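You operate a simulated robot arm through the tools that you are given. There is no shell and no other tool. Be economical: measure what you need, move in short steps, check, and stop when the job is done.

You are at the controls of a simulated two-armed robot. One attempt, no reset.

## Task
Serve the egg on the white plate with freshly ground pepper.
Fine: grind with the mill held steady on the plate; put it back before the egg goes on.

It is judged by the outcome, as a careful person would: the job done as asked, and still so three seconds after it is handed in. It fails if anything else is knocked over, pushed out of place, dropped, spilled or broken.

## Robot
Two 7-joint arms with two-finger parallel grippers on one trunk, on a base that drives. Base frame: it is fixed to the floor where the robot stands at the start and does not move with it; the origin is under the middle of the robot, x ahead of it, y to its left, z up. Lengths are in m, angles in degrees, forces in N, time in s.
The left shoulder is at the start at [0.07, 0.133, 1.176], the right one opposite. With the tool pointing down near the work surface each hand reaches from about 0.1 to 0.64 m from the robot's upright axis, wherever it stands, measured 20 degrees to its own side. Places, roughly: plate [0.5, -0.2, 0.8]; pepper mill head [0.5, 0, 0.9]. Payload 1.57 kg a hand.
The TCP of each hand is the grasp point between the finger pads, 0.03 m short of the fingertips. In the tool frame z runs along the fingers and y along their closing line. Largest opening 0.08 m; finger width 0.017, thickness 0.012; the body of the gripper, 0.04 by 0.082 m, starts 0.08 m behind the TCP.
Orientation is that of the tool frame in the base frame, as a unit quaternion [x, y, z, w]. With the fingers straight down and closing along the base's y, the tool's x points along the base's -x, its y along +y and its z along -z.

## Interface
- The arms move only by the tool play_rows. It takes "left_moves", "right_moves" or both (then of equal length, played together; a hand with none holds still); each is a list of rows, each a list of 7 numbers: the shift along the base's x, y, z in m, then the turn, a rotation vector about the base's x, y, z in degrees, then the gripper command, from -1 (fully open) to 1 (shut), values between in proportion. In form: [[dx, dy, dz, rx, ry, rz, gripper], ...]. A call has 1 to 20 rows; each row shifts and turns the commanded pose from where the row before left it. Rows are played at 5 a second. More than 0.05 m and 8.6 degrees between two rows, or a gripper value outside its range, and nothing of the call is played. A pose out of reach is approached as far as the arm can. The call stops where the force on the tool passes 50 N (or 10 N more than at its start, if that is more) or the arm is blocked; 0.2 s more then pass. Each finger travels about 0.153 m/s and halts on what it meets, pressing with about 41 N; the grip force reading is that of the motor and also rises with nothing between the fingers. The clock runs only during rows and for 0.2 s after the last one: add rows that do not move to give the fingers time. It gives the time, the measured TCP pose, the force on the tool (base axes), the opening and the grip force at its end, in the units of the frame above (readings bear some noise).
- Cameras (640 x 400 px; columns grow to the right, rows downward): "scene" is now at [0.126, -0.0189, 1.3846]; the picture's right is [-0.26, -0.97, 0.00], its down [-0.72, 0.19, -0.67] and it looks along [0.65, -0.17, -0.74] (base axes); focal length 258 px, centre (320, 200). "left" rides on the left gripper at [0.072, 0.007, -0.122] in its tool frame; the picture's right is [-0.09, 1.00, 0.00], its down [-0.84, -0.08, -0.54] and it looks along [-0.54, -0.05, 0.84] (tool axes); focal length 238 px, centre (320, 200). "right" rides on the right gripper at [0.072, -0.007, -0.122] in its tool frame; the picture's right is [0.09, 1.00, 0.00], its down [-0.84, 0.08, -0.54] and it looks along [-0.54, 0.05, 0.84] (tool axes); focal length 238 px, centre (320, 200). There is no depth. A picture from a camera that has moved, and an enlarged one, comes with that camera's place and axes in the base frame and with its lens.
- capture(camera): a new picture of that camera. The clock stands still meanwhile.
- slide_trunk(by): slides the trunk up (or, below 0, down) by that many m; the arms and the scene camera ride with it, the base frame stays. It gives what a move gives, with no picture.
- base_move(legs): drives the robot by 1 to 6 legs, each [ahead, left, turn to the left] in m, m and degrees, along the robot's own axes; the way and the turn of a leg run together, so that a leg with both is an arc; at most 1.5 m and 180 degrees a leg. The arms and the cameras ride along, it lands a little off, and it stops where it bumps. It gives what a move gives.
- head_to(pan, tilt): turns the head with the scene camera to pan (to the left, within 86 degrees either way) and tilt (down, from -29 to 69), counted from straight ahead of the robot. It gives what a move gives.
- close_up(camera, box): a new picture of the part [left, top, right, bottom] of that camera's present view, enlarged. The clock stands still meanwhile.
- job_done(): hands the job in; it is judged then, once.

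Go step by step. Nothing tells you exact positions but the pictures and the camera data: compare them with the known pose of the tool, close in by small moves and look again before you grip or let go. The budget is 120 turns and 88 pictures, counting those below and the enlarged ones. Unless the task says otherwise, let go and move clear before handing in, and close with one line.

The tools are called after "Call:" as name(argument=value, ...) on one line, values as JSON. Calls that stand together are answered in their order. play_rows: Moves the arms, as the interface text tells. Its arguments: {"type":"object","properties":{"left_moves":{"type":"array","items":{"type":"array","items":{"type":"number"}}},"right_moves":{"type":"array","items":{"type":"array","items":{"type":"number"}}}},"required":[]} The other tools are called the same way: slide_trunk (by) slides the trunk up or down; base_move (legs) drives the base; head_to (pan, tilt) turns the head that bears the scene camera; capture (camera) takes a picture; close_up (camera, box) takes an enlarged picture of a part of a camera's view; job_done () hands the job in.

At the start:

```text
time_s: 0.0
left_tool_pos: [0.3291, 0.029, 1.176]
left_tool_rot: [-0.001, 1.0, -0.001, 0.0]
left_ft_force: [0.1, -0.3, 0.4]
left_opening: 0.0802
left_gripper_force: 0.1
right_tool_pos: [0.394, -0.2899, 1.0847]
right_tool_rot: [0.0, 1.0, 0.0, 0.0]
right_ft_force: [0.4, -1.0, 0.6]
right_opening: 0.0802
right_gripper_force: 0.1
trunk travel left (down, up): [-0.75, 0.19]
robot x, y, heading: [0.0023, -0.0002, 0.2]
head pan, tilt: [-14.8, 48.1]
```

scene: 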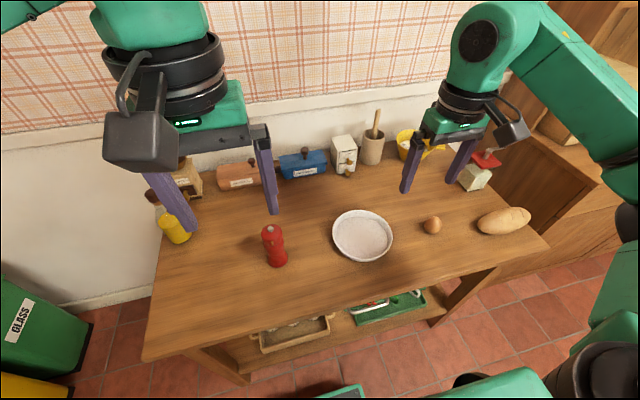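
right: 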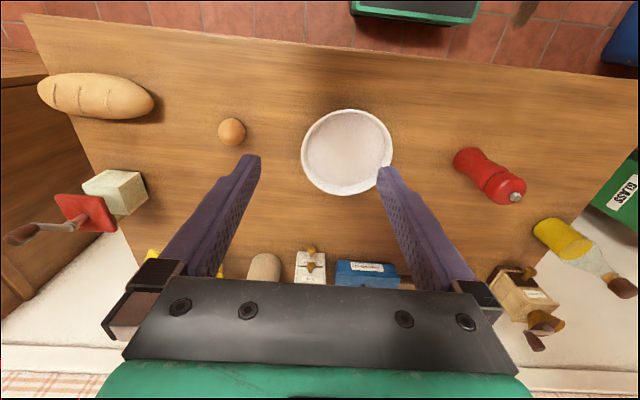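
left: 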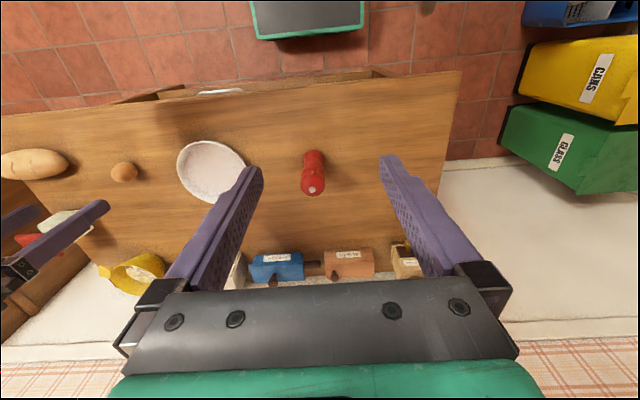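

I see the red pepper mill left of the plate, and the egg to the right of the plate. First I'll look closely at the mill, plate and egg.

Call:
close_up(camera="scene", box=[230, 190, 390, 290])

Call:
close_up(camera="left", box=[170, 120, 362, 240])

Call:
close_up(camera="right", box=[200, 90, 552, 310])

```text
4.00 times, centred on (310, 240) of scene
camera zoom: at [0.126, -0.0189, 1.3846], right [-0.26, -0.97, 0.0], down [-0.72, 0.19, -0.67], along [0.65, -0.17, -0.74], focal length 1030 px, centre (360, 40)
```

zoom: 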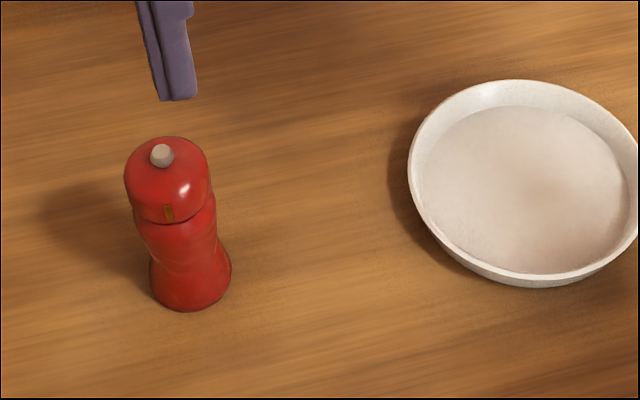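

```text
3.33 times, centred on (266, 180) of left
camera zoom: at [0.258, 0.0369, 1.2998], right [0.09, 1.0, 0.0], down [0.84, -0.08, 0.54], along [0.54, -0.05, -0.84], focal length 794 px, centre (500, 267)
```

zoom: 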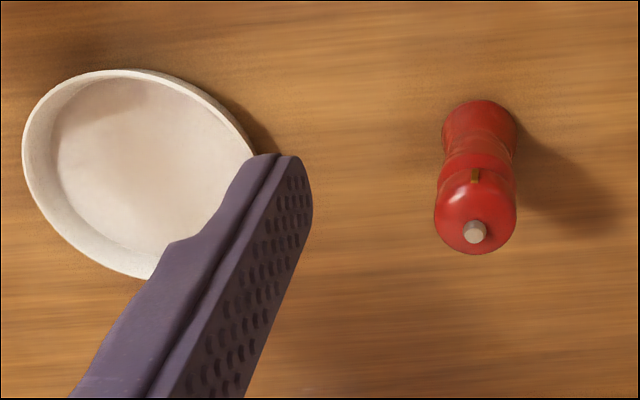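

```text
1.82 times, centred on (376, 200) of right
camera zoom: at [0.3235, -0.2964, 1.2055], right [-0.09, 1.0, 0.0], down [0.84, 0.08, 0.54], along [0.54, 0.05, -0.84], focal length 433 px, centre (218, 200)
```

zoom: 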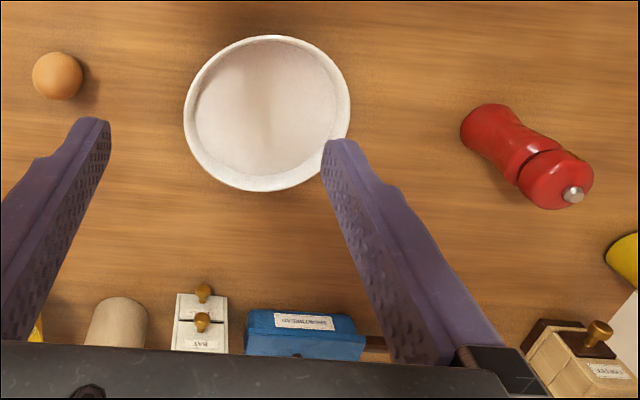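

The mill's axis is near (0.478, 0.003) and its head seam is at about z 0.88. The plate is near (0.475, -0.228) and the egg near (0.46, -0.436). The left hand will hold the mill body from the side so that the right hand can twist the head from above. I'll start by turning the left hand.

Call:
play_rows(left_moves=[[0.006, 0.012, 0, 0, 0, 8.2, -1], [0.006, 0.012, 0, 0, 0, 8.2, -1], [0.006, 0.012, 0, 0, 0, 8.2, -1], [0.006, 0.012, 0, 0, 0, 8.2, -1], [0.006, 0.012, 0, 0, 0, 8.2, -1], [0.006, 0.012, 0, 0, 0, 8.2, -1], [0.006, 0.012, 0, 0, 0, 8.2, -1], [0.006, 0.012, 0, 0, 0, 8.2, -1], [0.006, 0.012, 0, 0, 0, 8.2, -1], [0.006, 0.012, 0, 0, 0, 8.2, -1], [0.006, 0.012, 0, 0, 0, 8, -1]])

```text
time_s: 2.4
left_tool_pos: [0.3954, 0.1614, 1.1775]
left_tool_rot: [0.708, -0.706, 0.0, -0.001]
left_ft_force: [-0.2, 0.7, 0.4]
left_opening: 0.0799
left_gripper_force: 0.0
right_tool_pos: [0.3947, -0.29, 1.0845]
right_tool_rot: [0.0, 1.0, 0.001, 0.0]
right_ft_force: [0.0, -0.2, 0.3]
right_opening: 0.0804
right_gripper_force: 0.1
trunk travel left (down, up): [-0.75, 0.19]
robot x, y, heading: [0.0016, -0.0033, 0.2]
head pan, tilt: [-14.8, 48.1]
```

The yaw went well. Next I'll tilt the hand towards horizontal and lower it.

Call:
play_rows(left_moves=[[0.0103, 0.0023, -0.025, -8.2, 0, 0, -1], [0.0103, 0.0023, -0.025, -8.2, 0, 0, -1], [0.0103, 0.0023, -0.025, -8.2, 0, 0, -1], [0.0103, 0.0023, -0.025, -8.2, 0, 0, -1], [0.0103, 0.0023, -0.025, -8.2, 0, 0, -1], [0.0103, 0.0023, -0.025, -8.2, 0, 0, -1], [0.0103, 0.0023, -0.025, -8.2, 0, 0, -1], [0.0103, 0.0023, -0.025, -8.2, 0, 0, -1]])

Call:
capture(camera="scene")

Call:
capture(camera="left")

```text
time_s: 4.2
left_tool_pos: [0.4778, 0.1806, 0.9759]
left_tool_rot: [0.594, -0.593, 0.383, 0.384]
left_ft_force: [0.0, 0.8, -0.6]
left_opening: 0.0798
left_gripper_force: 0.1
right_tool_pos: [0.397, -0.2901, 1.0841]
right_tool_rot: [-0.001, 1.0, 0.0, -0.001]
right_ft_force: [0.5, 0.2, 0.4]
right_opening: 0.0804
right_gripper_force: 0.1
trunk travel left (down, up): [-0.75, 0.19]
robot x, y, heading: [0.0012, -0.0, -0.1]
head pan, tilt: [-14.8, 48.1]
```

```text
81 pictures are left
camera scene: at [0.1271, -0.0183, 1.3845], right [-0.26, -0.97, 0.0], down [-0.72, 0.19, -0.67], along [0.65, -0.17, -0.74], focal length 258 px, centre (320, 200)
```

scene: 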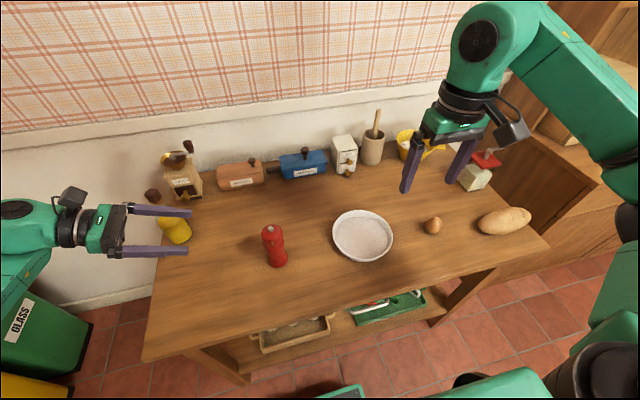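

```text
80 pictures are left
camera left: at [0.4722, 0.263, 1.0925], right [-1.0, 0.04, -0.08], down [0.07, 0.84, -0.54], along [0.05, -0.54, -0.84], focal length 238 px, centre (320, 200)
```

left: 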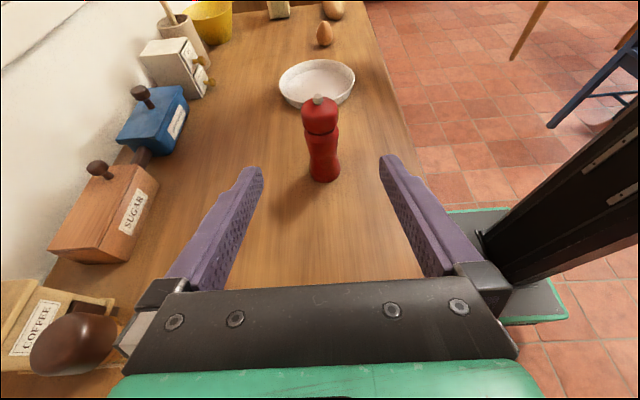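

The mill sits at about (0.480, 0.003) with its top at 0.917 and its waist near 0.85. I'll line up with it and approach.

Call:
play_rows(left_moves=[[0.001, 0, -0.025, 0, 0, 0, -1], [0.001, 0, -0.026, 0, 0, 0, -1], [0, -0.025, -0.0113, 0, 0, 0, -1], [0, -0.025, -0.0113, 0, 0, 0, -1], [0, -0.025, -0.0113, 0, 0, 0, -1], [0, -0.025, -0.0113, 0, 0, 0, -1], [0, -0.015, -0.007, 0, 0, 0, -1], [0, 0, 0, 0, 0, 0, -1]])

Call:
capture(camera="left")

Call:
close_up(camera="scene", box=[190, 190, 350, 290])

```text
time_s: 6.0
left_tool_pos: [0.4802, 0.0641, 0.873]
left_tool_rot: [0.596, -0.594, 0.383, 0.383]
left_ft_force: [-0.2, 0.4, 0.2]
left_opening: 0.0799
left_gripper_force: 0.0
right_tool_pos: [0.3946, -0.2899, 1.0846]
right_tool_rot: [0.0, 1.0, 0.0, 0.001]
right_ft_force: [0.5, -0.1, 0.5]
right_opening: 0.08
right_gripper_force: 0.0
trunk travel left (down, up): [-0.75, 0.19]
robot x, y, heading: [0.0006, 0.0027, 0.0]
head pan, tilt: [-14.8, 48.1]
```

```text
79 pictures are left
camera left: at [0.4739, 0.1469, 0.99], right [-1.0, 0.04, -0.08], down [0.07, 0.84, -0.54], along [0.05, -0.54, -0.84], focal length 238 px, centre (320, 200)
```

left: 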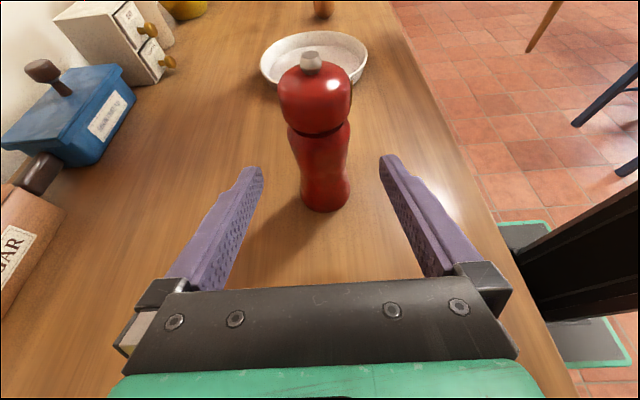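

```text
4.00 times, centred on (270, 240) of scene
camera zoom: at [0.1258, -0.0185, 1.3846], right [-0.26, -0.97, 0.0], down [-0.72, 0.19, -0.67], along [0.65, -0.17, -0.74], focal length 1030 px, centre (520, 40)
```

zoom: 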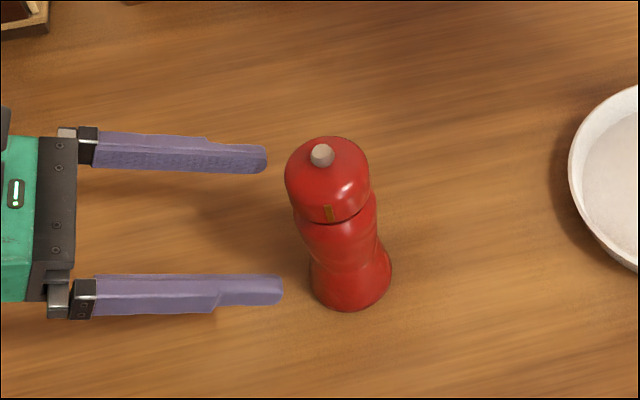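

The fingers straddle the mill well. I'll move in and close gently on the waist.

Call:
play_rows(left_moves=[[0, -0.02, -0.009, 0, 0, 0, -1], [0, -0.02, -0.009, 0, 0, 0, -1], [0, -0.02, -0.009, 0, 0, 0, -1], [0, 0, 0, 0, 0, 0, -1], [0, 0, 0, 0, 0, 0, -0.3], [0, 0, 0, 0, 0, 0, 0]])

Call:
capture(camera="left")

Call:
close_up(camera="scene", box=[190, 190, 350, 290])

```text
time_s: 7.4
left_tool_pos: [0.4809, 0.0045, 0.8475]
left_tool_rot: [0.594, -0.594, 0.383, 0.384]
left_ft_force: [-0.7, -0.3, 0.6]
left_opening: 0.0458
left_gripper_force: 41.1
right_tool_pos: [0.3959, -0.2894, 1.0843]
right_tool_rot: [0.0, 1.0, -0.001, 0.0]
right_ft_force: [-0.8, -0.1, -0.1]
right_opening: 0.0799
right_gripper_force: 0.0
trunk travel left (down, up): [-0.75, 0.19]
robot x, y, heading: [-0.0013, -0.001, 0.0]
head pan, tilt: [-14.8, 48.1]
```

```text
77 pictures are left
camera left: at [0.474, 0.0874, 0.9638], right [-1.0, 0.04, -0.08], down [0.08, 0.84, -0.54], along [0.05, -0.54, -0.84], focal length 238 px, centre (320, 200)
```

left: 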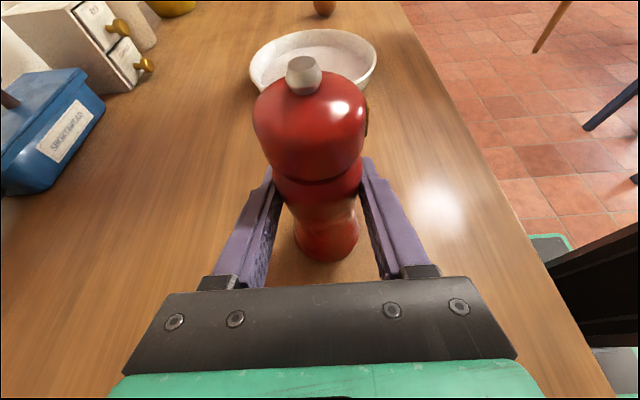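

```text
4.00 times, centred on (270, 240) of scene
camera zoom: at [0.1258, -0.0188, 1.3846], right [-0.26, -0.97, 0.0], down [-0.72, 0.19, -0.67], along [0.65, -0.17, -0.74], focal length 1030 px, centre (520, 40)
```

zoom: 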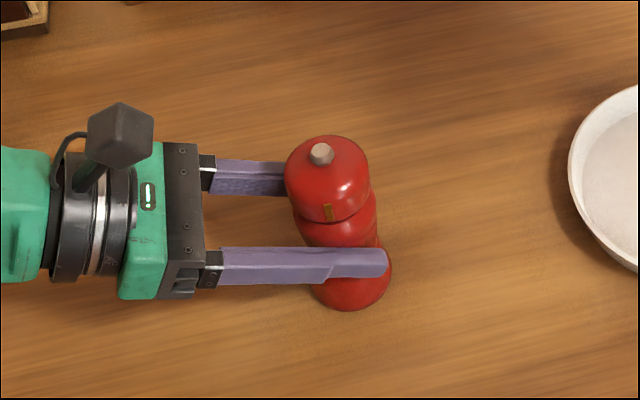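

The mill is gripped. I'll lift it a little first and check the hold.

Call:
play_rows(left_moves=[[0, 0, 0, 0, 0, 0, 1], [0, 0, 0.01, 0, 0, 0, 1], [0, 0, 0.02, 0, 0, 0, 1], [0, 0, 0.02, 0, 0, 0, 1], [0, 0, 0.01, 0, 0, 0, 1], [0, 0, 0, 0, 0, 0, 1]])

Call:
close_up(camera="scene", box=[190, 160, 430, 310])

```text
time_s: 8.8
left_tool_pos: [0.4803, 0.0056, 0.9076]
left_tool_rot: [0.595, -0.593, 0.383, 0.383]
left_ft_force: [0.0, 1.5, -1.6]
left_opening: 0.0462
left_gripper_force: 40.8
right_tool_pos: [0.3954, -0.2896, 1.0836]
right_tool_rot: [0.0, 1.0, 0.0, 0.0]
right_ft_force: [0.4, -0.5, -0.2]
right_opening: 0.08
right_gripper_force: 0.0
trunk travel left (down, up): [-0.75, 0.19]
robot x, y, heading: [-0.0019, 0.0007, -0.1]
head pan, tilt: [-14.8, 48.1]
```

```text
2.67 times, centred on (310, 235) of scene
camera zoom: at [0.1262, -0.0188, 1.3845], right [-0.26, -0.97, 0.0], down [-0.72, 0.19, -0.67], along [0.65, -0.17, -0.74], focal length 687 px, centre (347, 107)
```

zoom: 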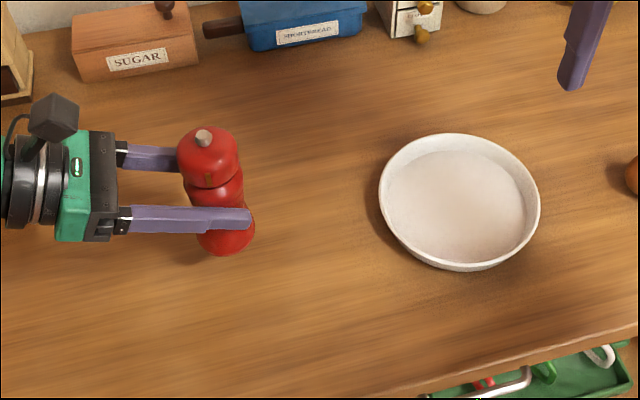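

The mill is held upright. Next I'll carry it over to the middle of the plate at about (0.478, -0.228).

Call:
play_rows(left_moves=[[0, -0.02, 0.005, 0, 0, 0, 1], [0, -0.03, 0, 0, 0, 0, 1], [0, -0.03, 0, 0, 0, 0, 1], [0, -0.03, 0, 0, 0, 0, 1], [0, -0.03, 0, 0, 0, 0, 1], [0, -0.03, 0, 0, 0, 0, 1], [0, -0.03, 0, 0, 0, 0, 1], [-0.001, -0.02, 0, 0, 0, 0, 1], [-0.001, -0.012, 0, 0, 0, 0, 1], [0, 0, 0, 0, 0, 0, 1]])

Call:
capture(camera="scene")

Call:
capture(camera="right")

```text
time_s: 11.0
left_tool_pos: [0.4782, -0.2271, 0.9121]
left_tool_rot: [0.595, -0.593, 0.383, 0.383]
left_ft_force: [0.3, 0.4, -1.2]
left_opening: 0.0461
left_gripper_force: 41.0
right_tool_pos: [0.3953, -0.2911, 1.0834]
right_tool_rot: [0.0, 1.0, 0.0, -0.001]
right_ft_force: [-0.2, 0.7, 0.9]
right_opening: 0.0803
right_gripper_force: 0.1
trunk travel left (down, up): [-0.75, 0.19]
robot x, y, heading: [-0.0002, 0.0023, -0.4]
head pan, tilt: [-14.8, 48.1]
```

```text
74 pictures are left
camera scene: at [0.1262, -0.0188, 1.3845], right [-0.26, -0.97, 0.0], down [-0.72, 0.19, -0.67], along [0.65, -0.17, -0.74], focal length 258 px, centre (320, 200)
```

scene: 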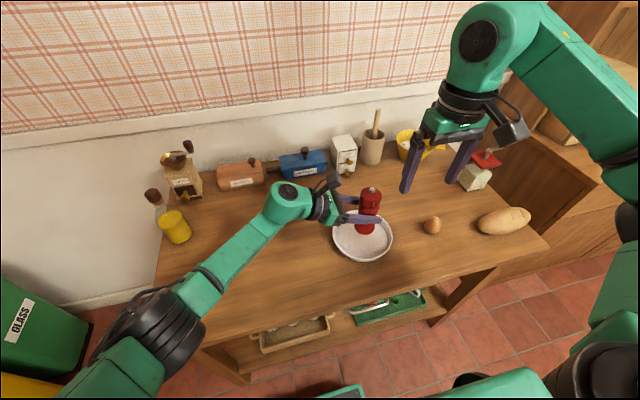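

```text
73 pictures are left
camera right: at [0.3238, -0.2964, 1.2055], right [-0.09, 1.0, 0.0], down [0.84, 0.08, 0.54], along [0.54, 0.05, -0.84], focal length 238 px, centre (320, 200)
```

right: 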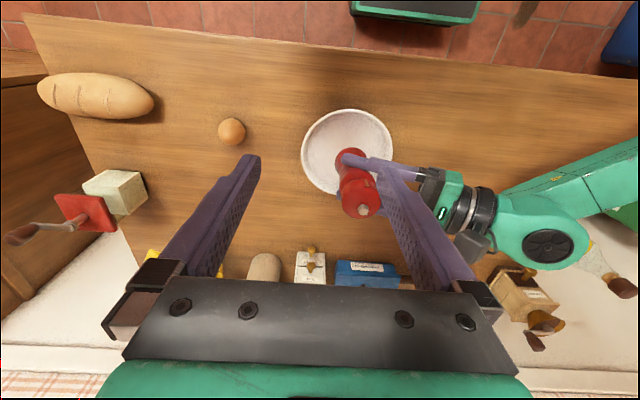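

The mill hangs over the plate centre. I'll lower it most of the way, then the rest in small steps while watching the force.

Call:
play_rows(left_moves=[[0, 0, -0.015, 0, 0, 0, 1], [0, 0, -0.015, 0, 0, 0, 1], [0, 0, -0.012, 0, 0, 0, 1], [0, 0, -0.006, 0, 0, 0, 1], [0, 0, 0, 0, 0, 0, 1]])

Call:
close_up(camera="scene", box=[280, 170, 440, 270])

```text
time_s: 12.2
left_tool_pos: [0.4778, -0.227, 0.8633]
left_tool_rot: [0.595, -0.594, 0.383, 0.383]
left_ft_force: [-0.2, 0.6, -0.9]
left_opening: 0.0462
left_gripper_force: 41.0
right_tool_pos: [0.3953, -0.2894, 1.0842]
right_tool_rot: [0.001, 1.0, 0.0, 0.0]
right_ft_force: [0.5, 0.2, -0.2]
right_opening: 0.08
right_gripper_force: 0.0
trunk travel left (down, up): [-0.75, 0.19]
robot x, y, heading: [0.0024, 0.0015, 0.0]
head pan, tilt: [-14.8, 48.1]
```

```text
4.00 times, centred on (360, 220) of scene
camera zoom: at [0.1262, -0.0189, 1.3845], right [-0.26, -0.97, 0.0], down [-0.72, 0.19, -0.67], along [0.65, -0.17, -0.74], focal length 1030 px, centre (160, 120)
```

zoom: 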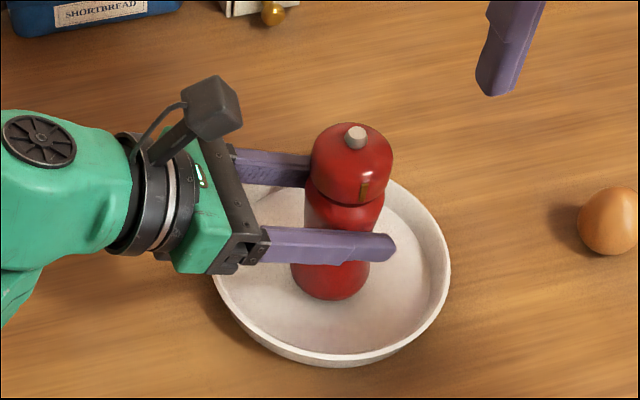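

Call:
play_rows(left_moves=[[0, 0, -0.003, 0, 0, 0, 1], [0, 0, -0.002, 0, 0, 0, 1], [0, 0, 0, 0, 0, 0, 1]])

```text
time_s: 13.0
left_tool_pos: [0.4775, -0.2282, 0.8583]
left_tool_rot: [0.595, -0.594, 0.383, 0.383]
left_ft_force: [0.1, 0.3, -1.8]
left_opening: 0.046
left_gripper_force: 40.6
right_tool_pos: [0.3958, -0.2903, 1.0832]
right_tool_rot: [0.0, 1.0, 0.0, 0.001]
right_ft_force: [0.5, -0.1, 0.5]
right_opening: 0.0802
right_gripper_force: 0.1
trunk travel left (down, up): [-0.75, 0.19]
robot x, y, heading: [-0.0007, -0.0021, -0.1]
head pan, tilt: [-14.8, 48.1]
```

Call:
play_rows(left_moves=[[0, 0, -0.002, 0, 0, 0, 1], [0, 0, -0.001, 0, 0, 0, 1], [0, 0, 0, 0, 0, 0, 1]])

Call:
close_up(camera="scene", box=[310, 180, 406, 240])

```text
time_s: 13.8
left_tool_pos: [0.4781, -0.2282, 0.8556]
left_tool_rot: [0.595, -0.593, 0.383, 0.383]
left_ft_force: [-0.3, 0.3, -1.7]
left_opening: 0.046
left_gripper_force: 41.1
right_tool_pos: [0.3956, -0.2902, 1.0843]
right_tool_rot: [0.0, 1.0, 0.0, 0.001]
right_ft_force: [-0.9, 0.3, 0.3]
right_opening: 0.0797
right_gripper_force: 0.1
trunk travel left (down, up): [-0.75, 0.19]
robot x, y, heading: [-0.0033, -0.0005, -0.1]
head pan, tilt: [-14.8, 48.1]
```

```text
6.67 times, centred on (358, 210) of scene
camera zoom: at [0.1262, -0.019, 1.3845], right [-0.26, -0.97, 0.0], down [-0.72, 0.19, -0.67], along [0.65, -0.17, -0.74], focal length 1717 px, centre (67, 133)
```

zoom: 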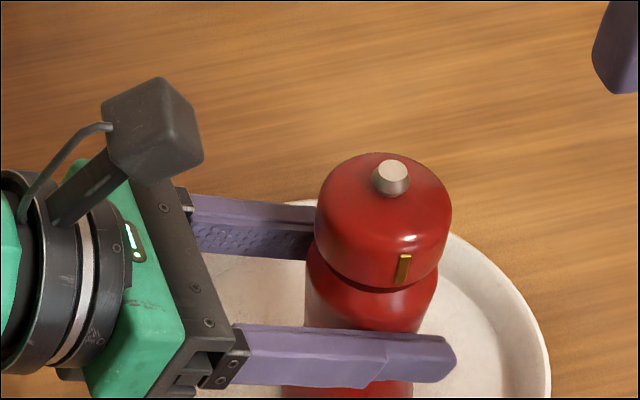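

Call:
play_rows(left_moves=[[0, 0, -0.001, 0, 0, 0, 1], [0, 0, -0.001, 0, 0, 0, 1], [0, 0, 0, 0, 0, 0, 1]])

```text
time_s: 14.6
left_tool_pos: [0.4774, -0.2282, 0.8542]
left_tool_rot: [0.595, -0.594, 0.383, 0.384]
left_ft_force: [0.4, 0.2, -1.1]
left_opening: 0.046
left_gripper_force: 41.4
right_tool_pos: [0.3955, -0.29, 1.0837]
right_tool_rot: [0.0, 1.0, 0.0, -0.001]
right_ft_force: [0.7, 0.3, -0.1]
right_opening: 0.0799
right_gripper_force: 0.1
trunk travel left (down, up): [-0.75, 0.19]
robot x, y, heading: [0.0018, 0.0002, 0.1]
head pan, tilt: [-14.8, 48.1]
```

Call:
play_rows(left_moves=[[0, 0, -0.001, 0, 0, 0, 1], [0, 0, -0.001, 0, 0, 0, 1], [0, 0, 0, 0, 0, 0, 1]])

```text
time_s: 15.4
left_tool_pos: [0.4763, -0.2282, 0.8536]
left_tool_rot: [0.595, -0.593, 0.384, 0.383]
left_ft_force: [1.9, -0.9, 3.3]
left_opening: 0.0461
left_gripper_force: 41.1
right_tool_pos: [0.3952, -0.2899, 1.085]
right_tool_rot: [0.0, 1.0, 0.0, 0.0]
right_ft_force: [-0.6, -0.7, -0.5]
right_opening: 0.0798
right_gripper_force: 0.1
trunk travel left (down, up): [-0.75, 0.19]
robot x, y, heading: [0.0037, -0.0023, -0.1]
head pan, tilt: [-14.8, 48.1]
```

The mill now stands on the plate, with light contact force, and the left hand holds it steady. I'll bring the right hand above the head, turned 90° so its fingers straddle along x and it stays clear of the left hand.

Call:
play_rows(right_moves=[[0.0074, 0.0055, -0.002, 0, 0, 8.2, -1], [0.0074, 0.0055, -0.002, 0, 0, 8.2, -1], [0.0074, 0.0055, -0.002, 0, 0, 8.2, -1], [0.0074, 0.0055, -0.002, 0, 0, 8.2, -1], [0.0074, 0.0055, -0.002, 0, 0, 8.2, -1], [0.0074, 0.0055, -0.002, 0, 0, 8.2, -1], [0.0074, 0.0055, -0.002, 0, 0, 8.2, -1], [0.0074, 0.0055, -0.002, 0, 0, 8.2, -1], [0.0074, 0.0055, -0.002, 0, 0, 8.2, -1], [0.0074, 0.0055, -0.002, 0, 0, 8.2, -1], [0.0074, 0.0055, -0.002, 0, 0, 8.2, -1], [0, 0, 0, 0, 0, 0, -1]])

Call:
capture(camera="right")

Call:
capture(camera="scene")

```text
time_s: 18.0
left_tool_pos: [0.4757, -0.2278, 0.8529]
left_tool_rot: [0.595, -0.594, 0.383, 0.383]
left_ft_force: [-0.8, 0.0, 7.0]
left_opening: 0.046
left_gripper_force: 41.2
right_tool_pos: [0.351, -0.1064, 1.0638]
right_tool_rot: [-0.483, 0.875, -0.022, 0.001]
right_ft_force: [-0.4, -0.2, 0.4]
right_opening: 0.0799
right_gripper_force: 0.0
right hand out of reach, approached as far as the arm can: row 3, 4, 5, 6, 7, 8, 9, 10, 11
trunk travel left (down, up): [-0.75, 0.19]
robot x, y, heading: [-0.0015, 0.0003, -0.2]
head pan, tilt: [-14.8, 48.1]
```

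```text
70 pictures are left
camera right: at [0.3159, -0.1659, 1.187], right [-0.89, 0.45, -0.04], down [0.37, 0.77, 0.52], along [0.26, 0.45, -0.85], focal length 238 px, centre (320, 200)
```

right: 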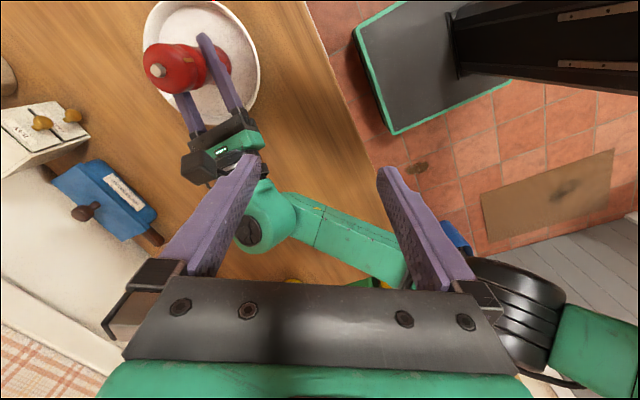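

```text
69 pictures are left
camera scene: at [0.1246, -0.0178, 1.3847], right [-0.26, -0.97, 0.0], down [-0.72, 0.19, -0.67], along [0.65, -0.17, -0.74], focal length 258 px, centre (320, 200)
```

scene: 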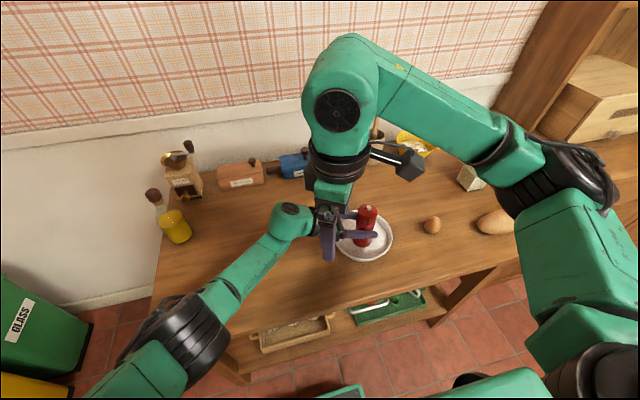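

The right arm can't yaw that way. I'll undo the turn, raising the hand a little as I go, and use the opposite yaw range instead.

Call:
play_rows(right_moves=[[-0.004, -0.004, 0.012, 0, 0, -8.2, -1], [-0.004, -0.004, 0.012, 0, 0, -8.2, -1], [-0.004, -0.004, 0.008, 0, 0, -8.2, -1], [-0.004, -0.004, 0.008, 0, 0, -8.2, -1], [-0.004, -0.004, 0.008, 0, 0, -8.2, -1], [-0.004, -0.004, 0, 0, 0, -8.2, -1], [-0.004, -0.004, 0, 0, 0, -8.2, -1], [-0.004, -0.004, 0, 0, 0, -8.2, -1], [-0.004, -0.004, 0, 0, 0, -8.2, -1], [0, 0, 0, 0, 0, -8.2, -1], [0, 0, 0, 0, 0, -8.2, -1], [0, 0, 0, 0, 0, 0, -1]])

Call:
capture(camera="scene")

```text
time_s: 20.6
left_tool_pos: [0.4764, -0.2268, 0.8521]
left_tool_rot: [0.595, -0.594, 0.383, 0.383]
left_ft_force: [-0.9, 0.5, 5.8]
left_opening: 0.046
left_gripper_force: 40.9
right_tool_pos: [0.3154, -0.142, 1.1128]
right_tool_rot: [0.279, 0.96, -0.016, -0.014]
right_ft_force: [-0.7, 0.1, -0.1]
right_opening: 0.0801
right_gripper_force: 0.1
trunk travel left (down, up): [-0.75, 0.19]
robot x, y, heading: [-0.003, -0.0019, 0.1]
head pan, tilt: [-14.8, 48.1]
```

```text
68 pictures are left
camera scene: at [0.1247, -0.0182, 1.3847], right [-0.26, -0.97, 0.0], down [-0.72, 0.19, -0.67], along [0.65, -0.17, -0.74], focal length 258 px, centre (320, 200)
```

scene: 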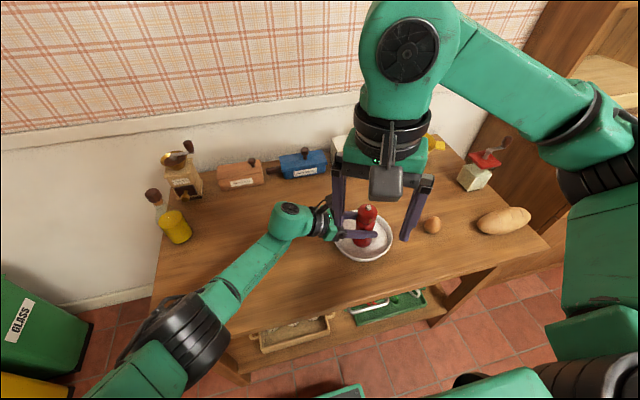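

The commanded pose now follows the measured one, with yaw about -32°. I'll correct the small tilt and move to just above the mill head.

Call:
play_rows(right_moves=[[0.027, -0.0145, 0, 1.3, -2.1, 0, -1], [0.027, -0.0145, 0, 0, 0, 0, -1], [0.027, -0.0145, 0, 0, 0, 0, -1], [0.027, -0.0145, 0, 0, 0, 0, -1], [0.027, -0.0145, -0.02, 0, 0, 0, -1], [0.027, -0.0145, -0.03, 0, 0, 0, -1], [0, 0, 0, 0, 0, 0, -0.55], [0, 0, 0, 0, 0, 0, -0.55]])

Call:
capture(camera="right")

Call:
capture(camera="scene")

```text
time_s: 22.4
left_tool_pos: [0.4763, -0.2268, 0.8531]
left_tool_rot: [0.595, -0.593, 0.384, 0.383]
left_ft_force: [0.9, -0.4, 5.9]
left_opening: 0.0458
left_gripper_force: 41.0
right_tool_pos: [0.4762, -0.231, 1.0615]
right_tool_rot: [0.279, 0.96, 0.0, 0.001]
right_ft_force: [0.1, -0.3, -0.1]
right_opening: 0.0621
right_gripper_force: 0.1
trunk travel left (down, up): [-0.75, 0.19]
robot x, y, heading: [-0.0014, -0.0033, -0.2]
head pan, tilt: [-14.8, 48.1]
```

```text
67 pictures are left
camera right: at [0.4124, -0.1976, 1.1823], right [0.45, 0.89, 0.0], down [0.75, -0.38, 0.54], along [0.48, -0.25, -0.84], focal length 238 px, centre (320, 200)
```

right: 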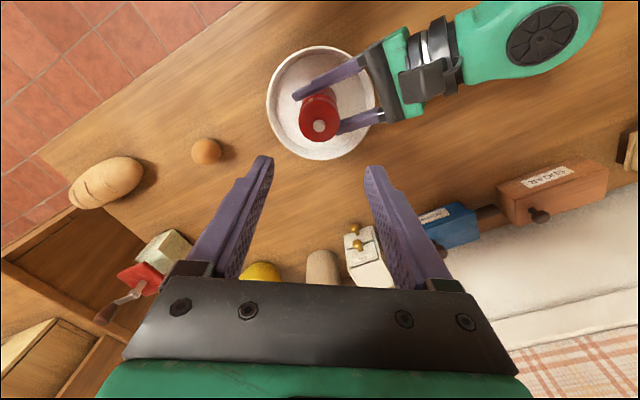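

```text
66 pictures are left
camera scene: at [0.125, -0.0184, 1.3847], right [-0.26, -0.97, 0.0], down [-0.72, 0.19, -0.67], along [0.65, -0.17, -0.74], focal length 258 px, centre (320, 200)
```

scene: 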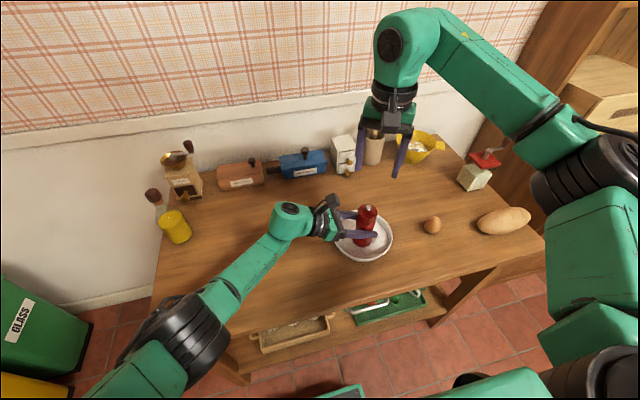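

The right hand is aligned above the knob to within 2 mm. I'll descend partway and check the clearance to the left hand.

Call:
play_rows(right_moves=[[-0.001, -0.001, -0.025, 0, 0, 0, -0.55], [0, -0.001, -0.025, 0, 0, 0, -0.55], [0, 0, -0.025, 0, 0, 0, -0.55], [0, 0, -0.02, 0, 0, 0, -0.55], [0, 0, 0, 0, 0, 0, -0.55]])

Call:
capture(camera="right")

Call:
close_up(camera="scene", box=[290, 130, 450, 230])

Call:
capture(camera="left")

```text
time_s: 23.6
left_tool_pos: [0.4774, -0.2278, 0.8529]
left_tool_rot: [0.595, -0.593, 0.384, 0.383]
left_ft_force: [0.4, 0.3, 6.3]
left_opening: 0.0456
left_gripper_force: 41.2
right_tool_pos: [0.4758, -0.2325, 0.9655]
right_tool_rot: [0.279, 0.96, 0.0, 0.0]
right_ft_force: [0.5, 0.6, 0.1]
right_opening: 0.0621
right_gripper_force: 0.1
trunk travel left (down, up): [-0.75, 0.19]
robot x, y, heading: [0.0018, -0.0027, -0.3]
head pan, tilt: [-14.8, 48.1]
```

```text
65 pictures are left
camera right: at [0.4118, -0.1999, 1.088], right [0.46, 0.89, 0.0], down [0.75, -0.38, 0.54], along [0.48, -0.25, -0.84], focal length 238 px, centre (320, 200)
```

right: 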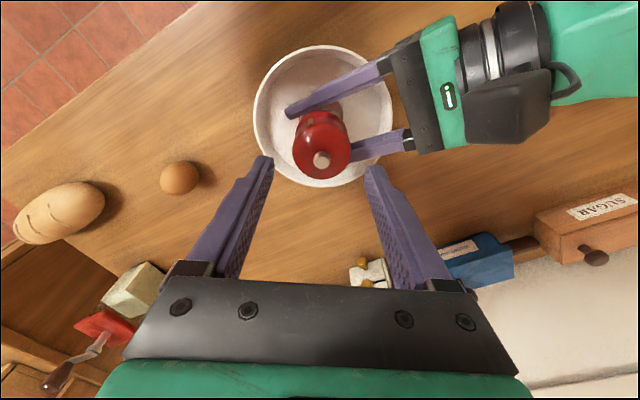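

```text
4.00 times, centred on (370, 180) of scene
camera zoom: at [0.125, -0.0184, 1.3847], right [-0.26, -0.97, 0.0], down [-0.72, 0.19, -0.67], along [0.65, -0.17, -0.74], focal length 1030 px, centre (120, 280)
```

zoom: 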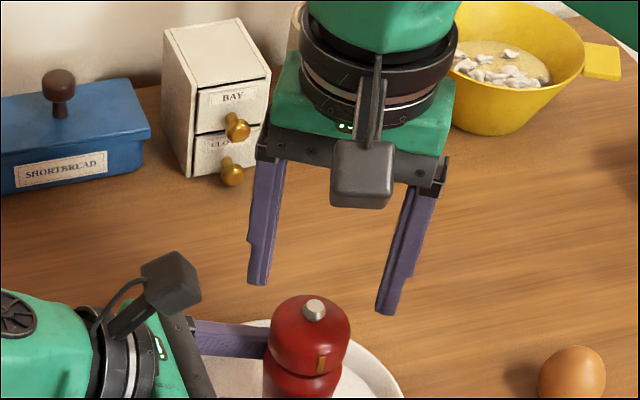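

```text
63 pictures are left
camera left: at [0.4709, -0.1447, 0.9692], right [-1.0, 0.04, -0.08], down [0.08, 0.84, -0.54], along [0.05, -0.54, -0.84], focal length 238 px, centre (320, 200)
```

left: 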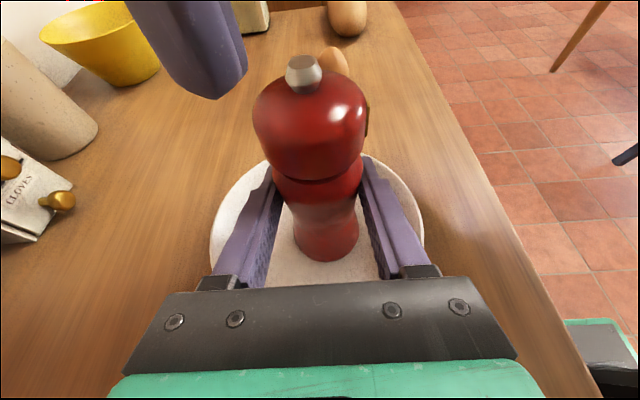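

Alignment is good. I'll lower the right fingers around the head, keeping the tips above the seam.

Call:
play_rows(right_moves=[[0.0005, 0.0005, -0.02, 0, 0, 0, -0.55], [0, 0.0005, -0.015, 0, 0, 0, -0.55], [0, 0, -0.007, 0, 0, 0, -0.55], [0, 0, 0, 0, 0, 0, -0.55]])

Call:
capture(camera="right")

Call:
capture(camera="left")

Call:
close_up(camera="scene", box=[290, 150, 450, 250])

```text
time_s: 24.6
left_tool_pos: [0.477, -0.2282, 0.8527]
left_tool_rot: [0.595, -0.593, 0.384, 0.383]
left_ft_force: [-0.7, 0.2, 5.3]
left_opening: 0.0457
left_gripper_force: 41.3
right_tool_pos: [0.476, -0.232, 0.9251]
right_tool_rot: [0.279, 0.96, 0.0, 0.001]
right_ft_force: [-0.4, -0.1, 0.4]
right_opening: 0.0618
right_gripper_force: 0.0
trunk travel left (down, up): [-0.75, 0.19]
robot x, y, heading: [0.0004, 0.003, 0.0]
head pan, tilt: [-14.8, 48.1]
```

```text
62 pictures are left
camera right: at [0.4123, -0.1989, 1.0461], right [0.46, 0.89, 0.0], down [0.75, -0.38, 0.54], along [0.48, -0.25, -0.84], focal length 238 px, centre (320, 200)
```

right: 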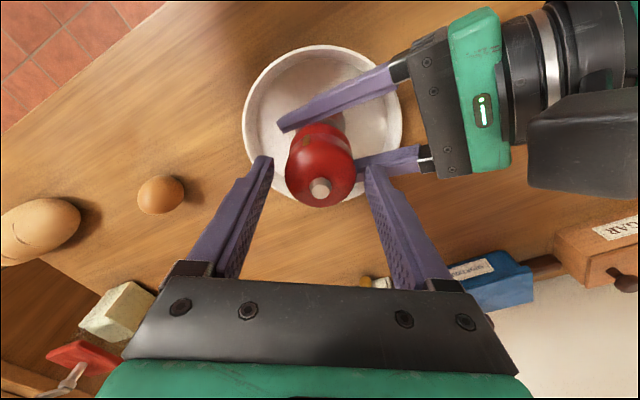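

```text
61 pictures are left
camera left: at [0.4709, -0.1447, 0.9692], right [-1.0, 0.04, -0.08], down [0.08, 0.84, -0.54], along [0.05, -0.54, -0.84], focal length 238 px, centre (320, 200)
```

left: 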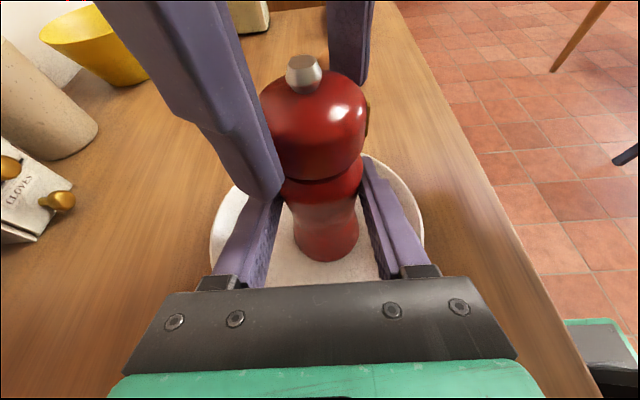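

```text
4.00 times, centred on (370, 200) of scene
camera zoom: at [0.125, -0.0184, 1.3847], right [-0.26, -0.97, 0.0], down [-0.72, 0.19, -0.67], along [0.65, -0.17, -0.74], focal length 1030 px, centre (120, 200)
```

zoom: 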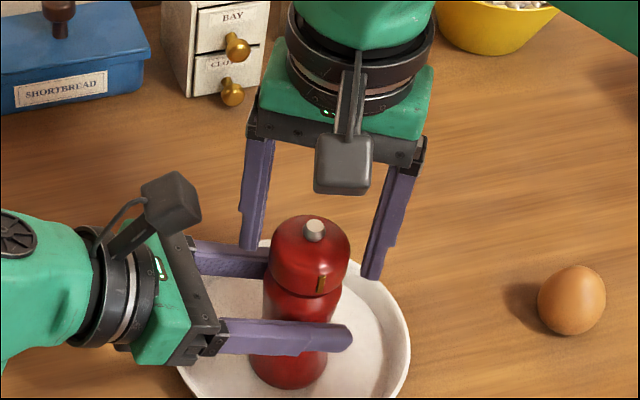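

The fingers straddle the head with good clearance. I'll turn the open hand to yaw about 0, then close on the head.

Call:
play_rows(right_moves=[[0, 0, -0.002, 0, 0, 8, -0.55], [0, 0, 0, 0, 0, 8, -0.55], [0, 0, 0, 0, 0, 8, -0.55], [0, 0, 0, 0, 0, 8, -0.55], [0, 0, 0, 0, 0, 0, -0.55], [0, 0, 0, 0, 0, 0, 0], [0, 0, 0, 0, 0, 0, 0], [0, 0, 0, 0, 0, 0, 0]])

Call:
close_up(camera="scene", box=[290, 150, 450, 250])

Call:
capture(camera="left")

```text
time_s: 26.4
left_tool_pos: [0.4778, -0.226, 0.8525]
left_tool_rot: [0.595, -0.594, 0.383, 0.383]
left_ft_force: [-1.7, 5.1, 6.8]
left_opening: 0.0456
left_gripper_force: 40.9
right_tool_pos: [0.4763, -0.2318, 0.922]
right_tool_rot: [0.003, 1.0, 0.0, 0.0]
right_ft_force: [2.0, -4.4, -0.6]
right_opening: 0.0453
right_gripper_force: 41.0
trunk travel left (down, up): [-0.75, 0.19]
robot x, y, heading: [-0.0004, -0.0008, -0.0]
head pan, tilt: [-14.8, 48.1]
```

```text
4.00 times, centred on (370, 200) of scene
camera zoom: at [0.125, -0.0185, 1.3847], right [-0.26, -0.97, 0.0], down [-0.72, 0.19, -0.67], along [0.65, -0.17, -0.74], focal length 1030 px, centre (120, 200)
```

zoom: 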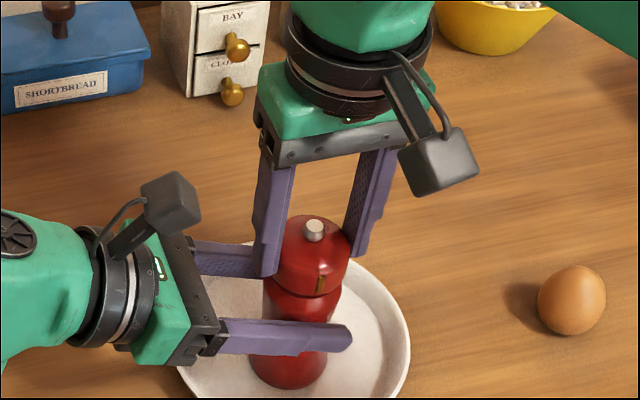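

```text
58 pictures are left
camera left: at [0.471, -0.1446, 0.9691], right [-1.0, 0.04, -0.08], down [0.08, 0.84, -0.54], along [0.05, -0.54, -0.84], focal length 238 px, centre (320, 200)
```

left: 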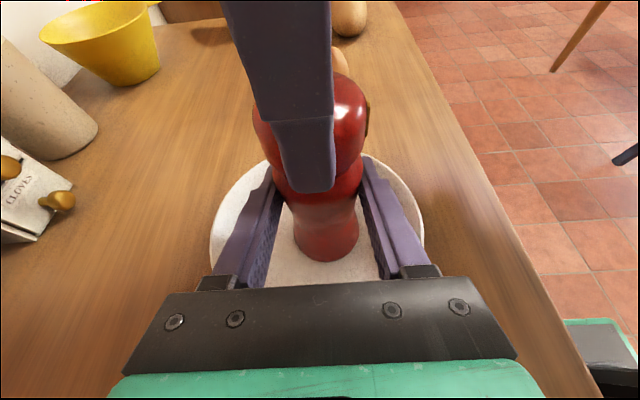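

Both hands grip with small forces. I'll twist the head clockwise by about 24° as a test first.

Call:
play_rows(right_moves=[[0, -0.001, 0, 0, 0, 0, 1], [0, 0, 0, 0, 0, -6, 1], [0, 0, 0, 0, 0, -6, 1], [0, 0, 0, 0, 0, -6, 1], [0, 0, 0, 0, 0, -6, 1], [0, 0, 0, 0, 0, 0, 1]])

Call:
close_up(camera="scene", box=[290, 150, 450, 250])

```text
time_s: 27.8
left_tool_pos: [0.4767, -0.2277, 0.8525]
left_tool_rot: [0.594, -0.593, 0.384, 0.384]
left_ft_force: [-3.8, -0.4, 5.8]
left_opening: 0.0458
left_gripper_force: 40.9
right_tool_pos: [0.4762, -0.2341, 0.9232]
right_tool_rot: [0.212, 0.977, 0.001, 0.001]
right_ft_force: [4.0, 2.1, -3.9]
right_opening: 0.0455
right_gripper_force: 40.8
trunk travel left (down, up): [-0.75, 0.19]
robot x, y, heading: [-0.0012, 0.0016, -0.1]
head pan, tilt: [-14.8, 48.1]
```

```text
4.00 times, centred on (370, 200) of scene
camera zoom: at [0.1256, -0.0184, 1.3846], right [-0.26, -0.97, 0.0], down [-0.72, 0.19, -0.67], along [0.65, -0.17, -0.74], focal length 1030 px, centre (120, 200)
```

zoom: 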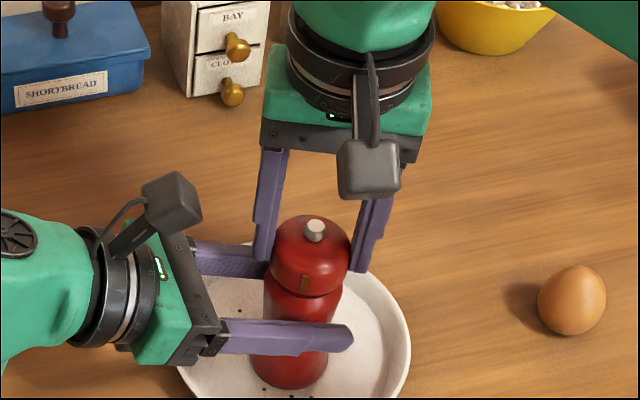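

The mark turned and pepper specks are appearing on the plate, so the grinding works. I'll continue the stroke.

Call:
play_rows(right_moves=[[0, 0, 0, 0, 0, -7, 1], [0, 0, 0, 0, 0, -7, 1], [0, 0, 0, 0, 0, -7, 1], [0, 0, 0, 0, 0, -7, 1], [0, 0, 0, 0, 0, -7, 1], [0, 0, 0, 0, 0, 0, 1]])

Call:
close_up(camera="scene", box=[290, 150, 450, 250])

Call:
capture(camera="right")

```text
time_s: 29.2
left_tool_pos: [0.4764, -0.2287, 0.853]
left_tool_rot: [0.595, -0.593, 0.384, 0.383]
left_ft_force: [-2.6, -5.9, 5.4]
left_opening: 0.0458
left_gripper_force: 41.0
right_tool_pos: [0.4777, -0.2315, 0.9235]
right_tool_rot: [0.496, 0.868, 0.001, 0.0]
right_ft_force: [2.6, 3.2, 0.3]
right_opening: 0.0456
right_gripper_force: 41.0
trunk travel left (down, up): [-0.75, 0.19]
robot x, y, heading: [-0.0013, 0.0004, 0.2]
head pan, tilt: [-14.8, 48.1]
```

```text
4.00 times, centred on (370, 200) of scene
camera zoom: at [0.1254, -0.019, 1.3847], right [-0.26, -0.97, 0.0], down [-0.72, 0.19, -0.67], along [0.65, -0.17, -0.74], focal length 1030 px, centre (120, 200)
```

zoom: 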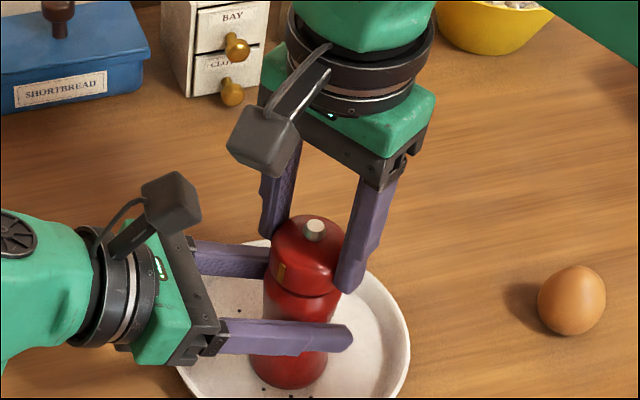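

```text
55 pictures are left
camera right: at [0.4346, -0.1737, 1.0448], right [0.81, 0.59, 0.0], down [0.49, -0.68, 0.54], along [0.32, -0.44, -0.84], focal length 238 px, centre (320, 200)
```

right: 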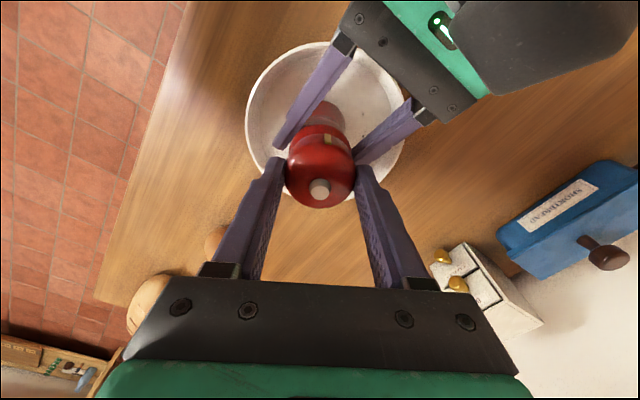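

The mark keeps turning. For more pepper I'll release, turn back, regrip and make another stroke.

Call:
play_rows(right_moves=[[0, 0, 0, 0, 0, 0, -0.5], [0, 0, 0, 0, 0, 0, -0.5], [0, 0, 0, 0, 0, 7.4, -0.5], [0, 0, 0, 0, 0, 7.4, -0.5], [0, 0, 0, 0, 0, 7.4, -0.5], [0, 0, 0, 0, 0, 7.4, -0.5], [0, 0, 0, 0, 0, 7.4, -0.5], [0, 0, 0, 0, 0, 7.4, -0.5], [0, 0, 0, 0, 0, 7.4, -0.5], [0, 0, 0, 0, 0, 7.4, -0.5], [0, 0, 0, 0, 0, 0, -0.5], [0, 0, 0, 0, 0, 0, 0], [0, 0, 0, 0, 0, 0, 1], [0, 0, 0, 0, 0, 0, 1]])

Call:
close_up(camera="scene", box=[290, 150, 450, 250])

```text
time_s: 32.2
left_tool_pos: [0.4769, -0.2277, 0.8526]
left_tool_rot: [0.595, -0.593, 0.383, 0.383]
left_ft_force: [0.3, -1.4, 2.4]
left_opening: 0.046
left_gripper_force: 40.4
right_tool_pos: [0.4765, -0.2305, 0.922]
right_tool_rot: [0.0, 1.0, 0.0, 0.0]
right_ft_force: [-1.6, 3.1, 0.2]
right_opening: 0.0453
right_gripper_force: 40.8
trunk travel left (down, up): [-0.75, 0.19]
robot x, y, heading: [0.0001, -0.0003, 0.1]
head pan, tilt: [-14.8, 48.1]
```

```text
4.00 times, centred on (370, 200) of scene
camera zoom: at [0.1255, -0.0183, 1.3846], right [-0.26, -0.97, 0.0], down [-0.72, 0.19, -0.67], along [0.65, -0.17, -0.74], focal length 1030 px, centre (120, 200)
```

zoom: 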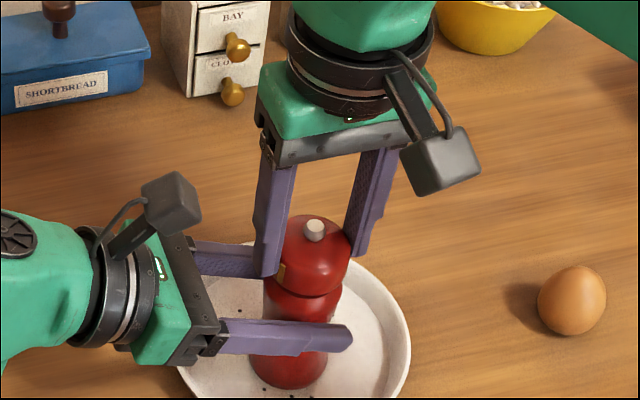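

The head stayed put and I have it gripped again. Now the second stroke.

Call:
play_rows(right_moves=[[0, 0, 0, 0, 0, -7.5, 1], [0, 0, 0, 0, 0, -7.5, 1], [0, 0, 0, 0, 0, -7.5, 1], [0, 0, 0, 0, 0, -7.5, 1], [0, 0, 0, 0, 0, -7.5, 1], [0, 0, 0, 0, 0, -7.5, 1], [0, 0, 0, 0, 0, -7.5, 1], [0, 0, 0, 0, 0, -7.5, 1], [0, 0, 0, 0, 0, 0, 1]])

Call:
close_up(camera="scene", box=[290, 170, 450, 270])

```text
time_s: 34.2
left_tool_pos: [0.4766, -0.2266, 0.8526]
left_tool_rot: [0.595, -0.594, 0.383, 0.382]
left_ft_force: [1.5, -5.6, 0.4]
left_opening: 0.0461
left_gripper_force: 41.0
right_tool_pos: [0.4763, -0.2321, 0.9238]
right_tool_rot: [0.503, 0.865, 0.0, 0.0]
right_ft_force: [-0.8, 6.0, 4.2]
right_opening: 0.0454
right_gripper_force: 40.8
trunk travel left (down, up): [-0.75, 0.19]
robot x, y, heading: [0.0025, 0.0011, 0.0]
head pan, tilt: [-14.8, 48.1]
```

```text
4.00 times, centred on (370, 220) of scene
camera zoom: at [0.1255, -0.0185, 1.3846], right [-0.26, -0.97, 0.0], down [-0.72, 0.19, -0.67], along [0.65, -0.17, -0.74], focal length 1030 px, centre (120, 120)
```

zoom: 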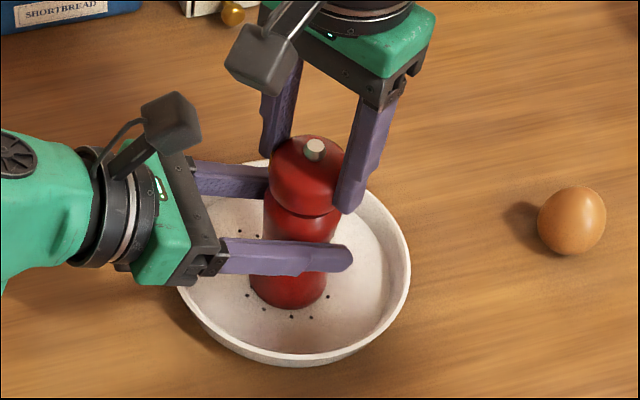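

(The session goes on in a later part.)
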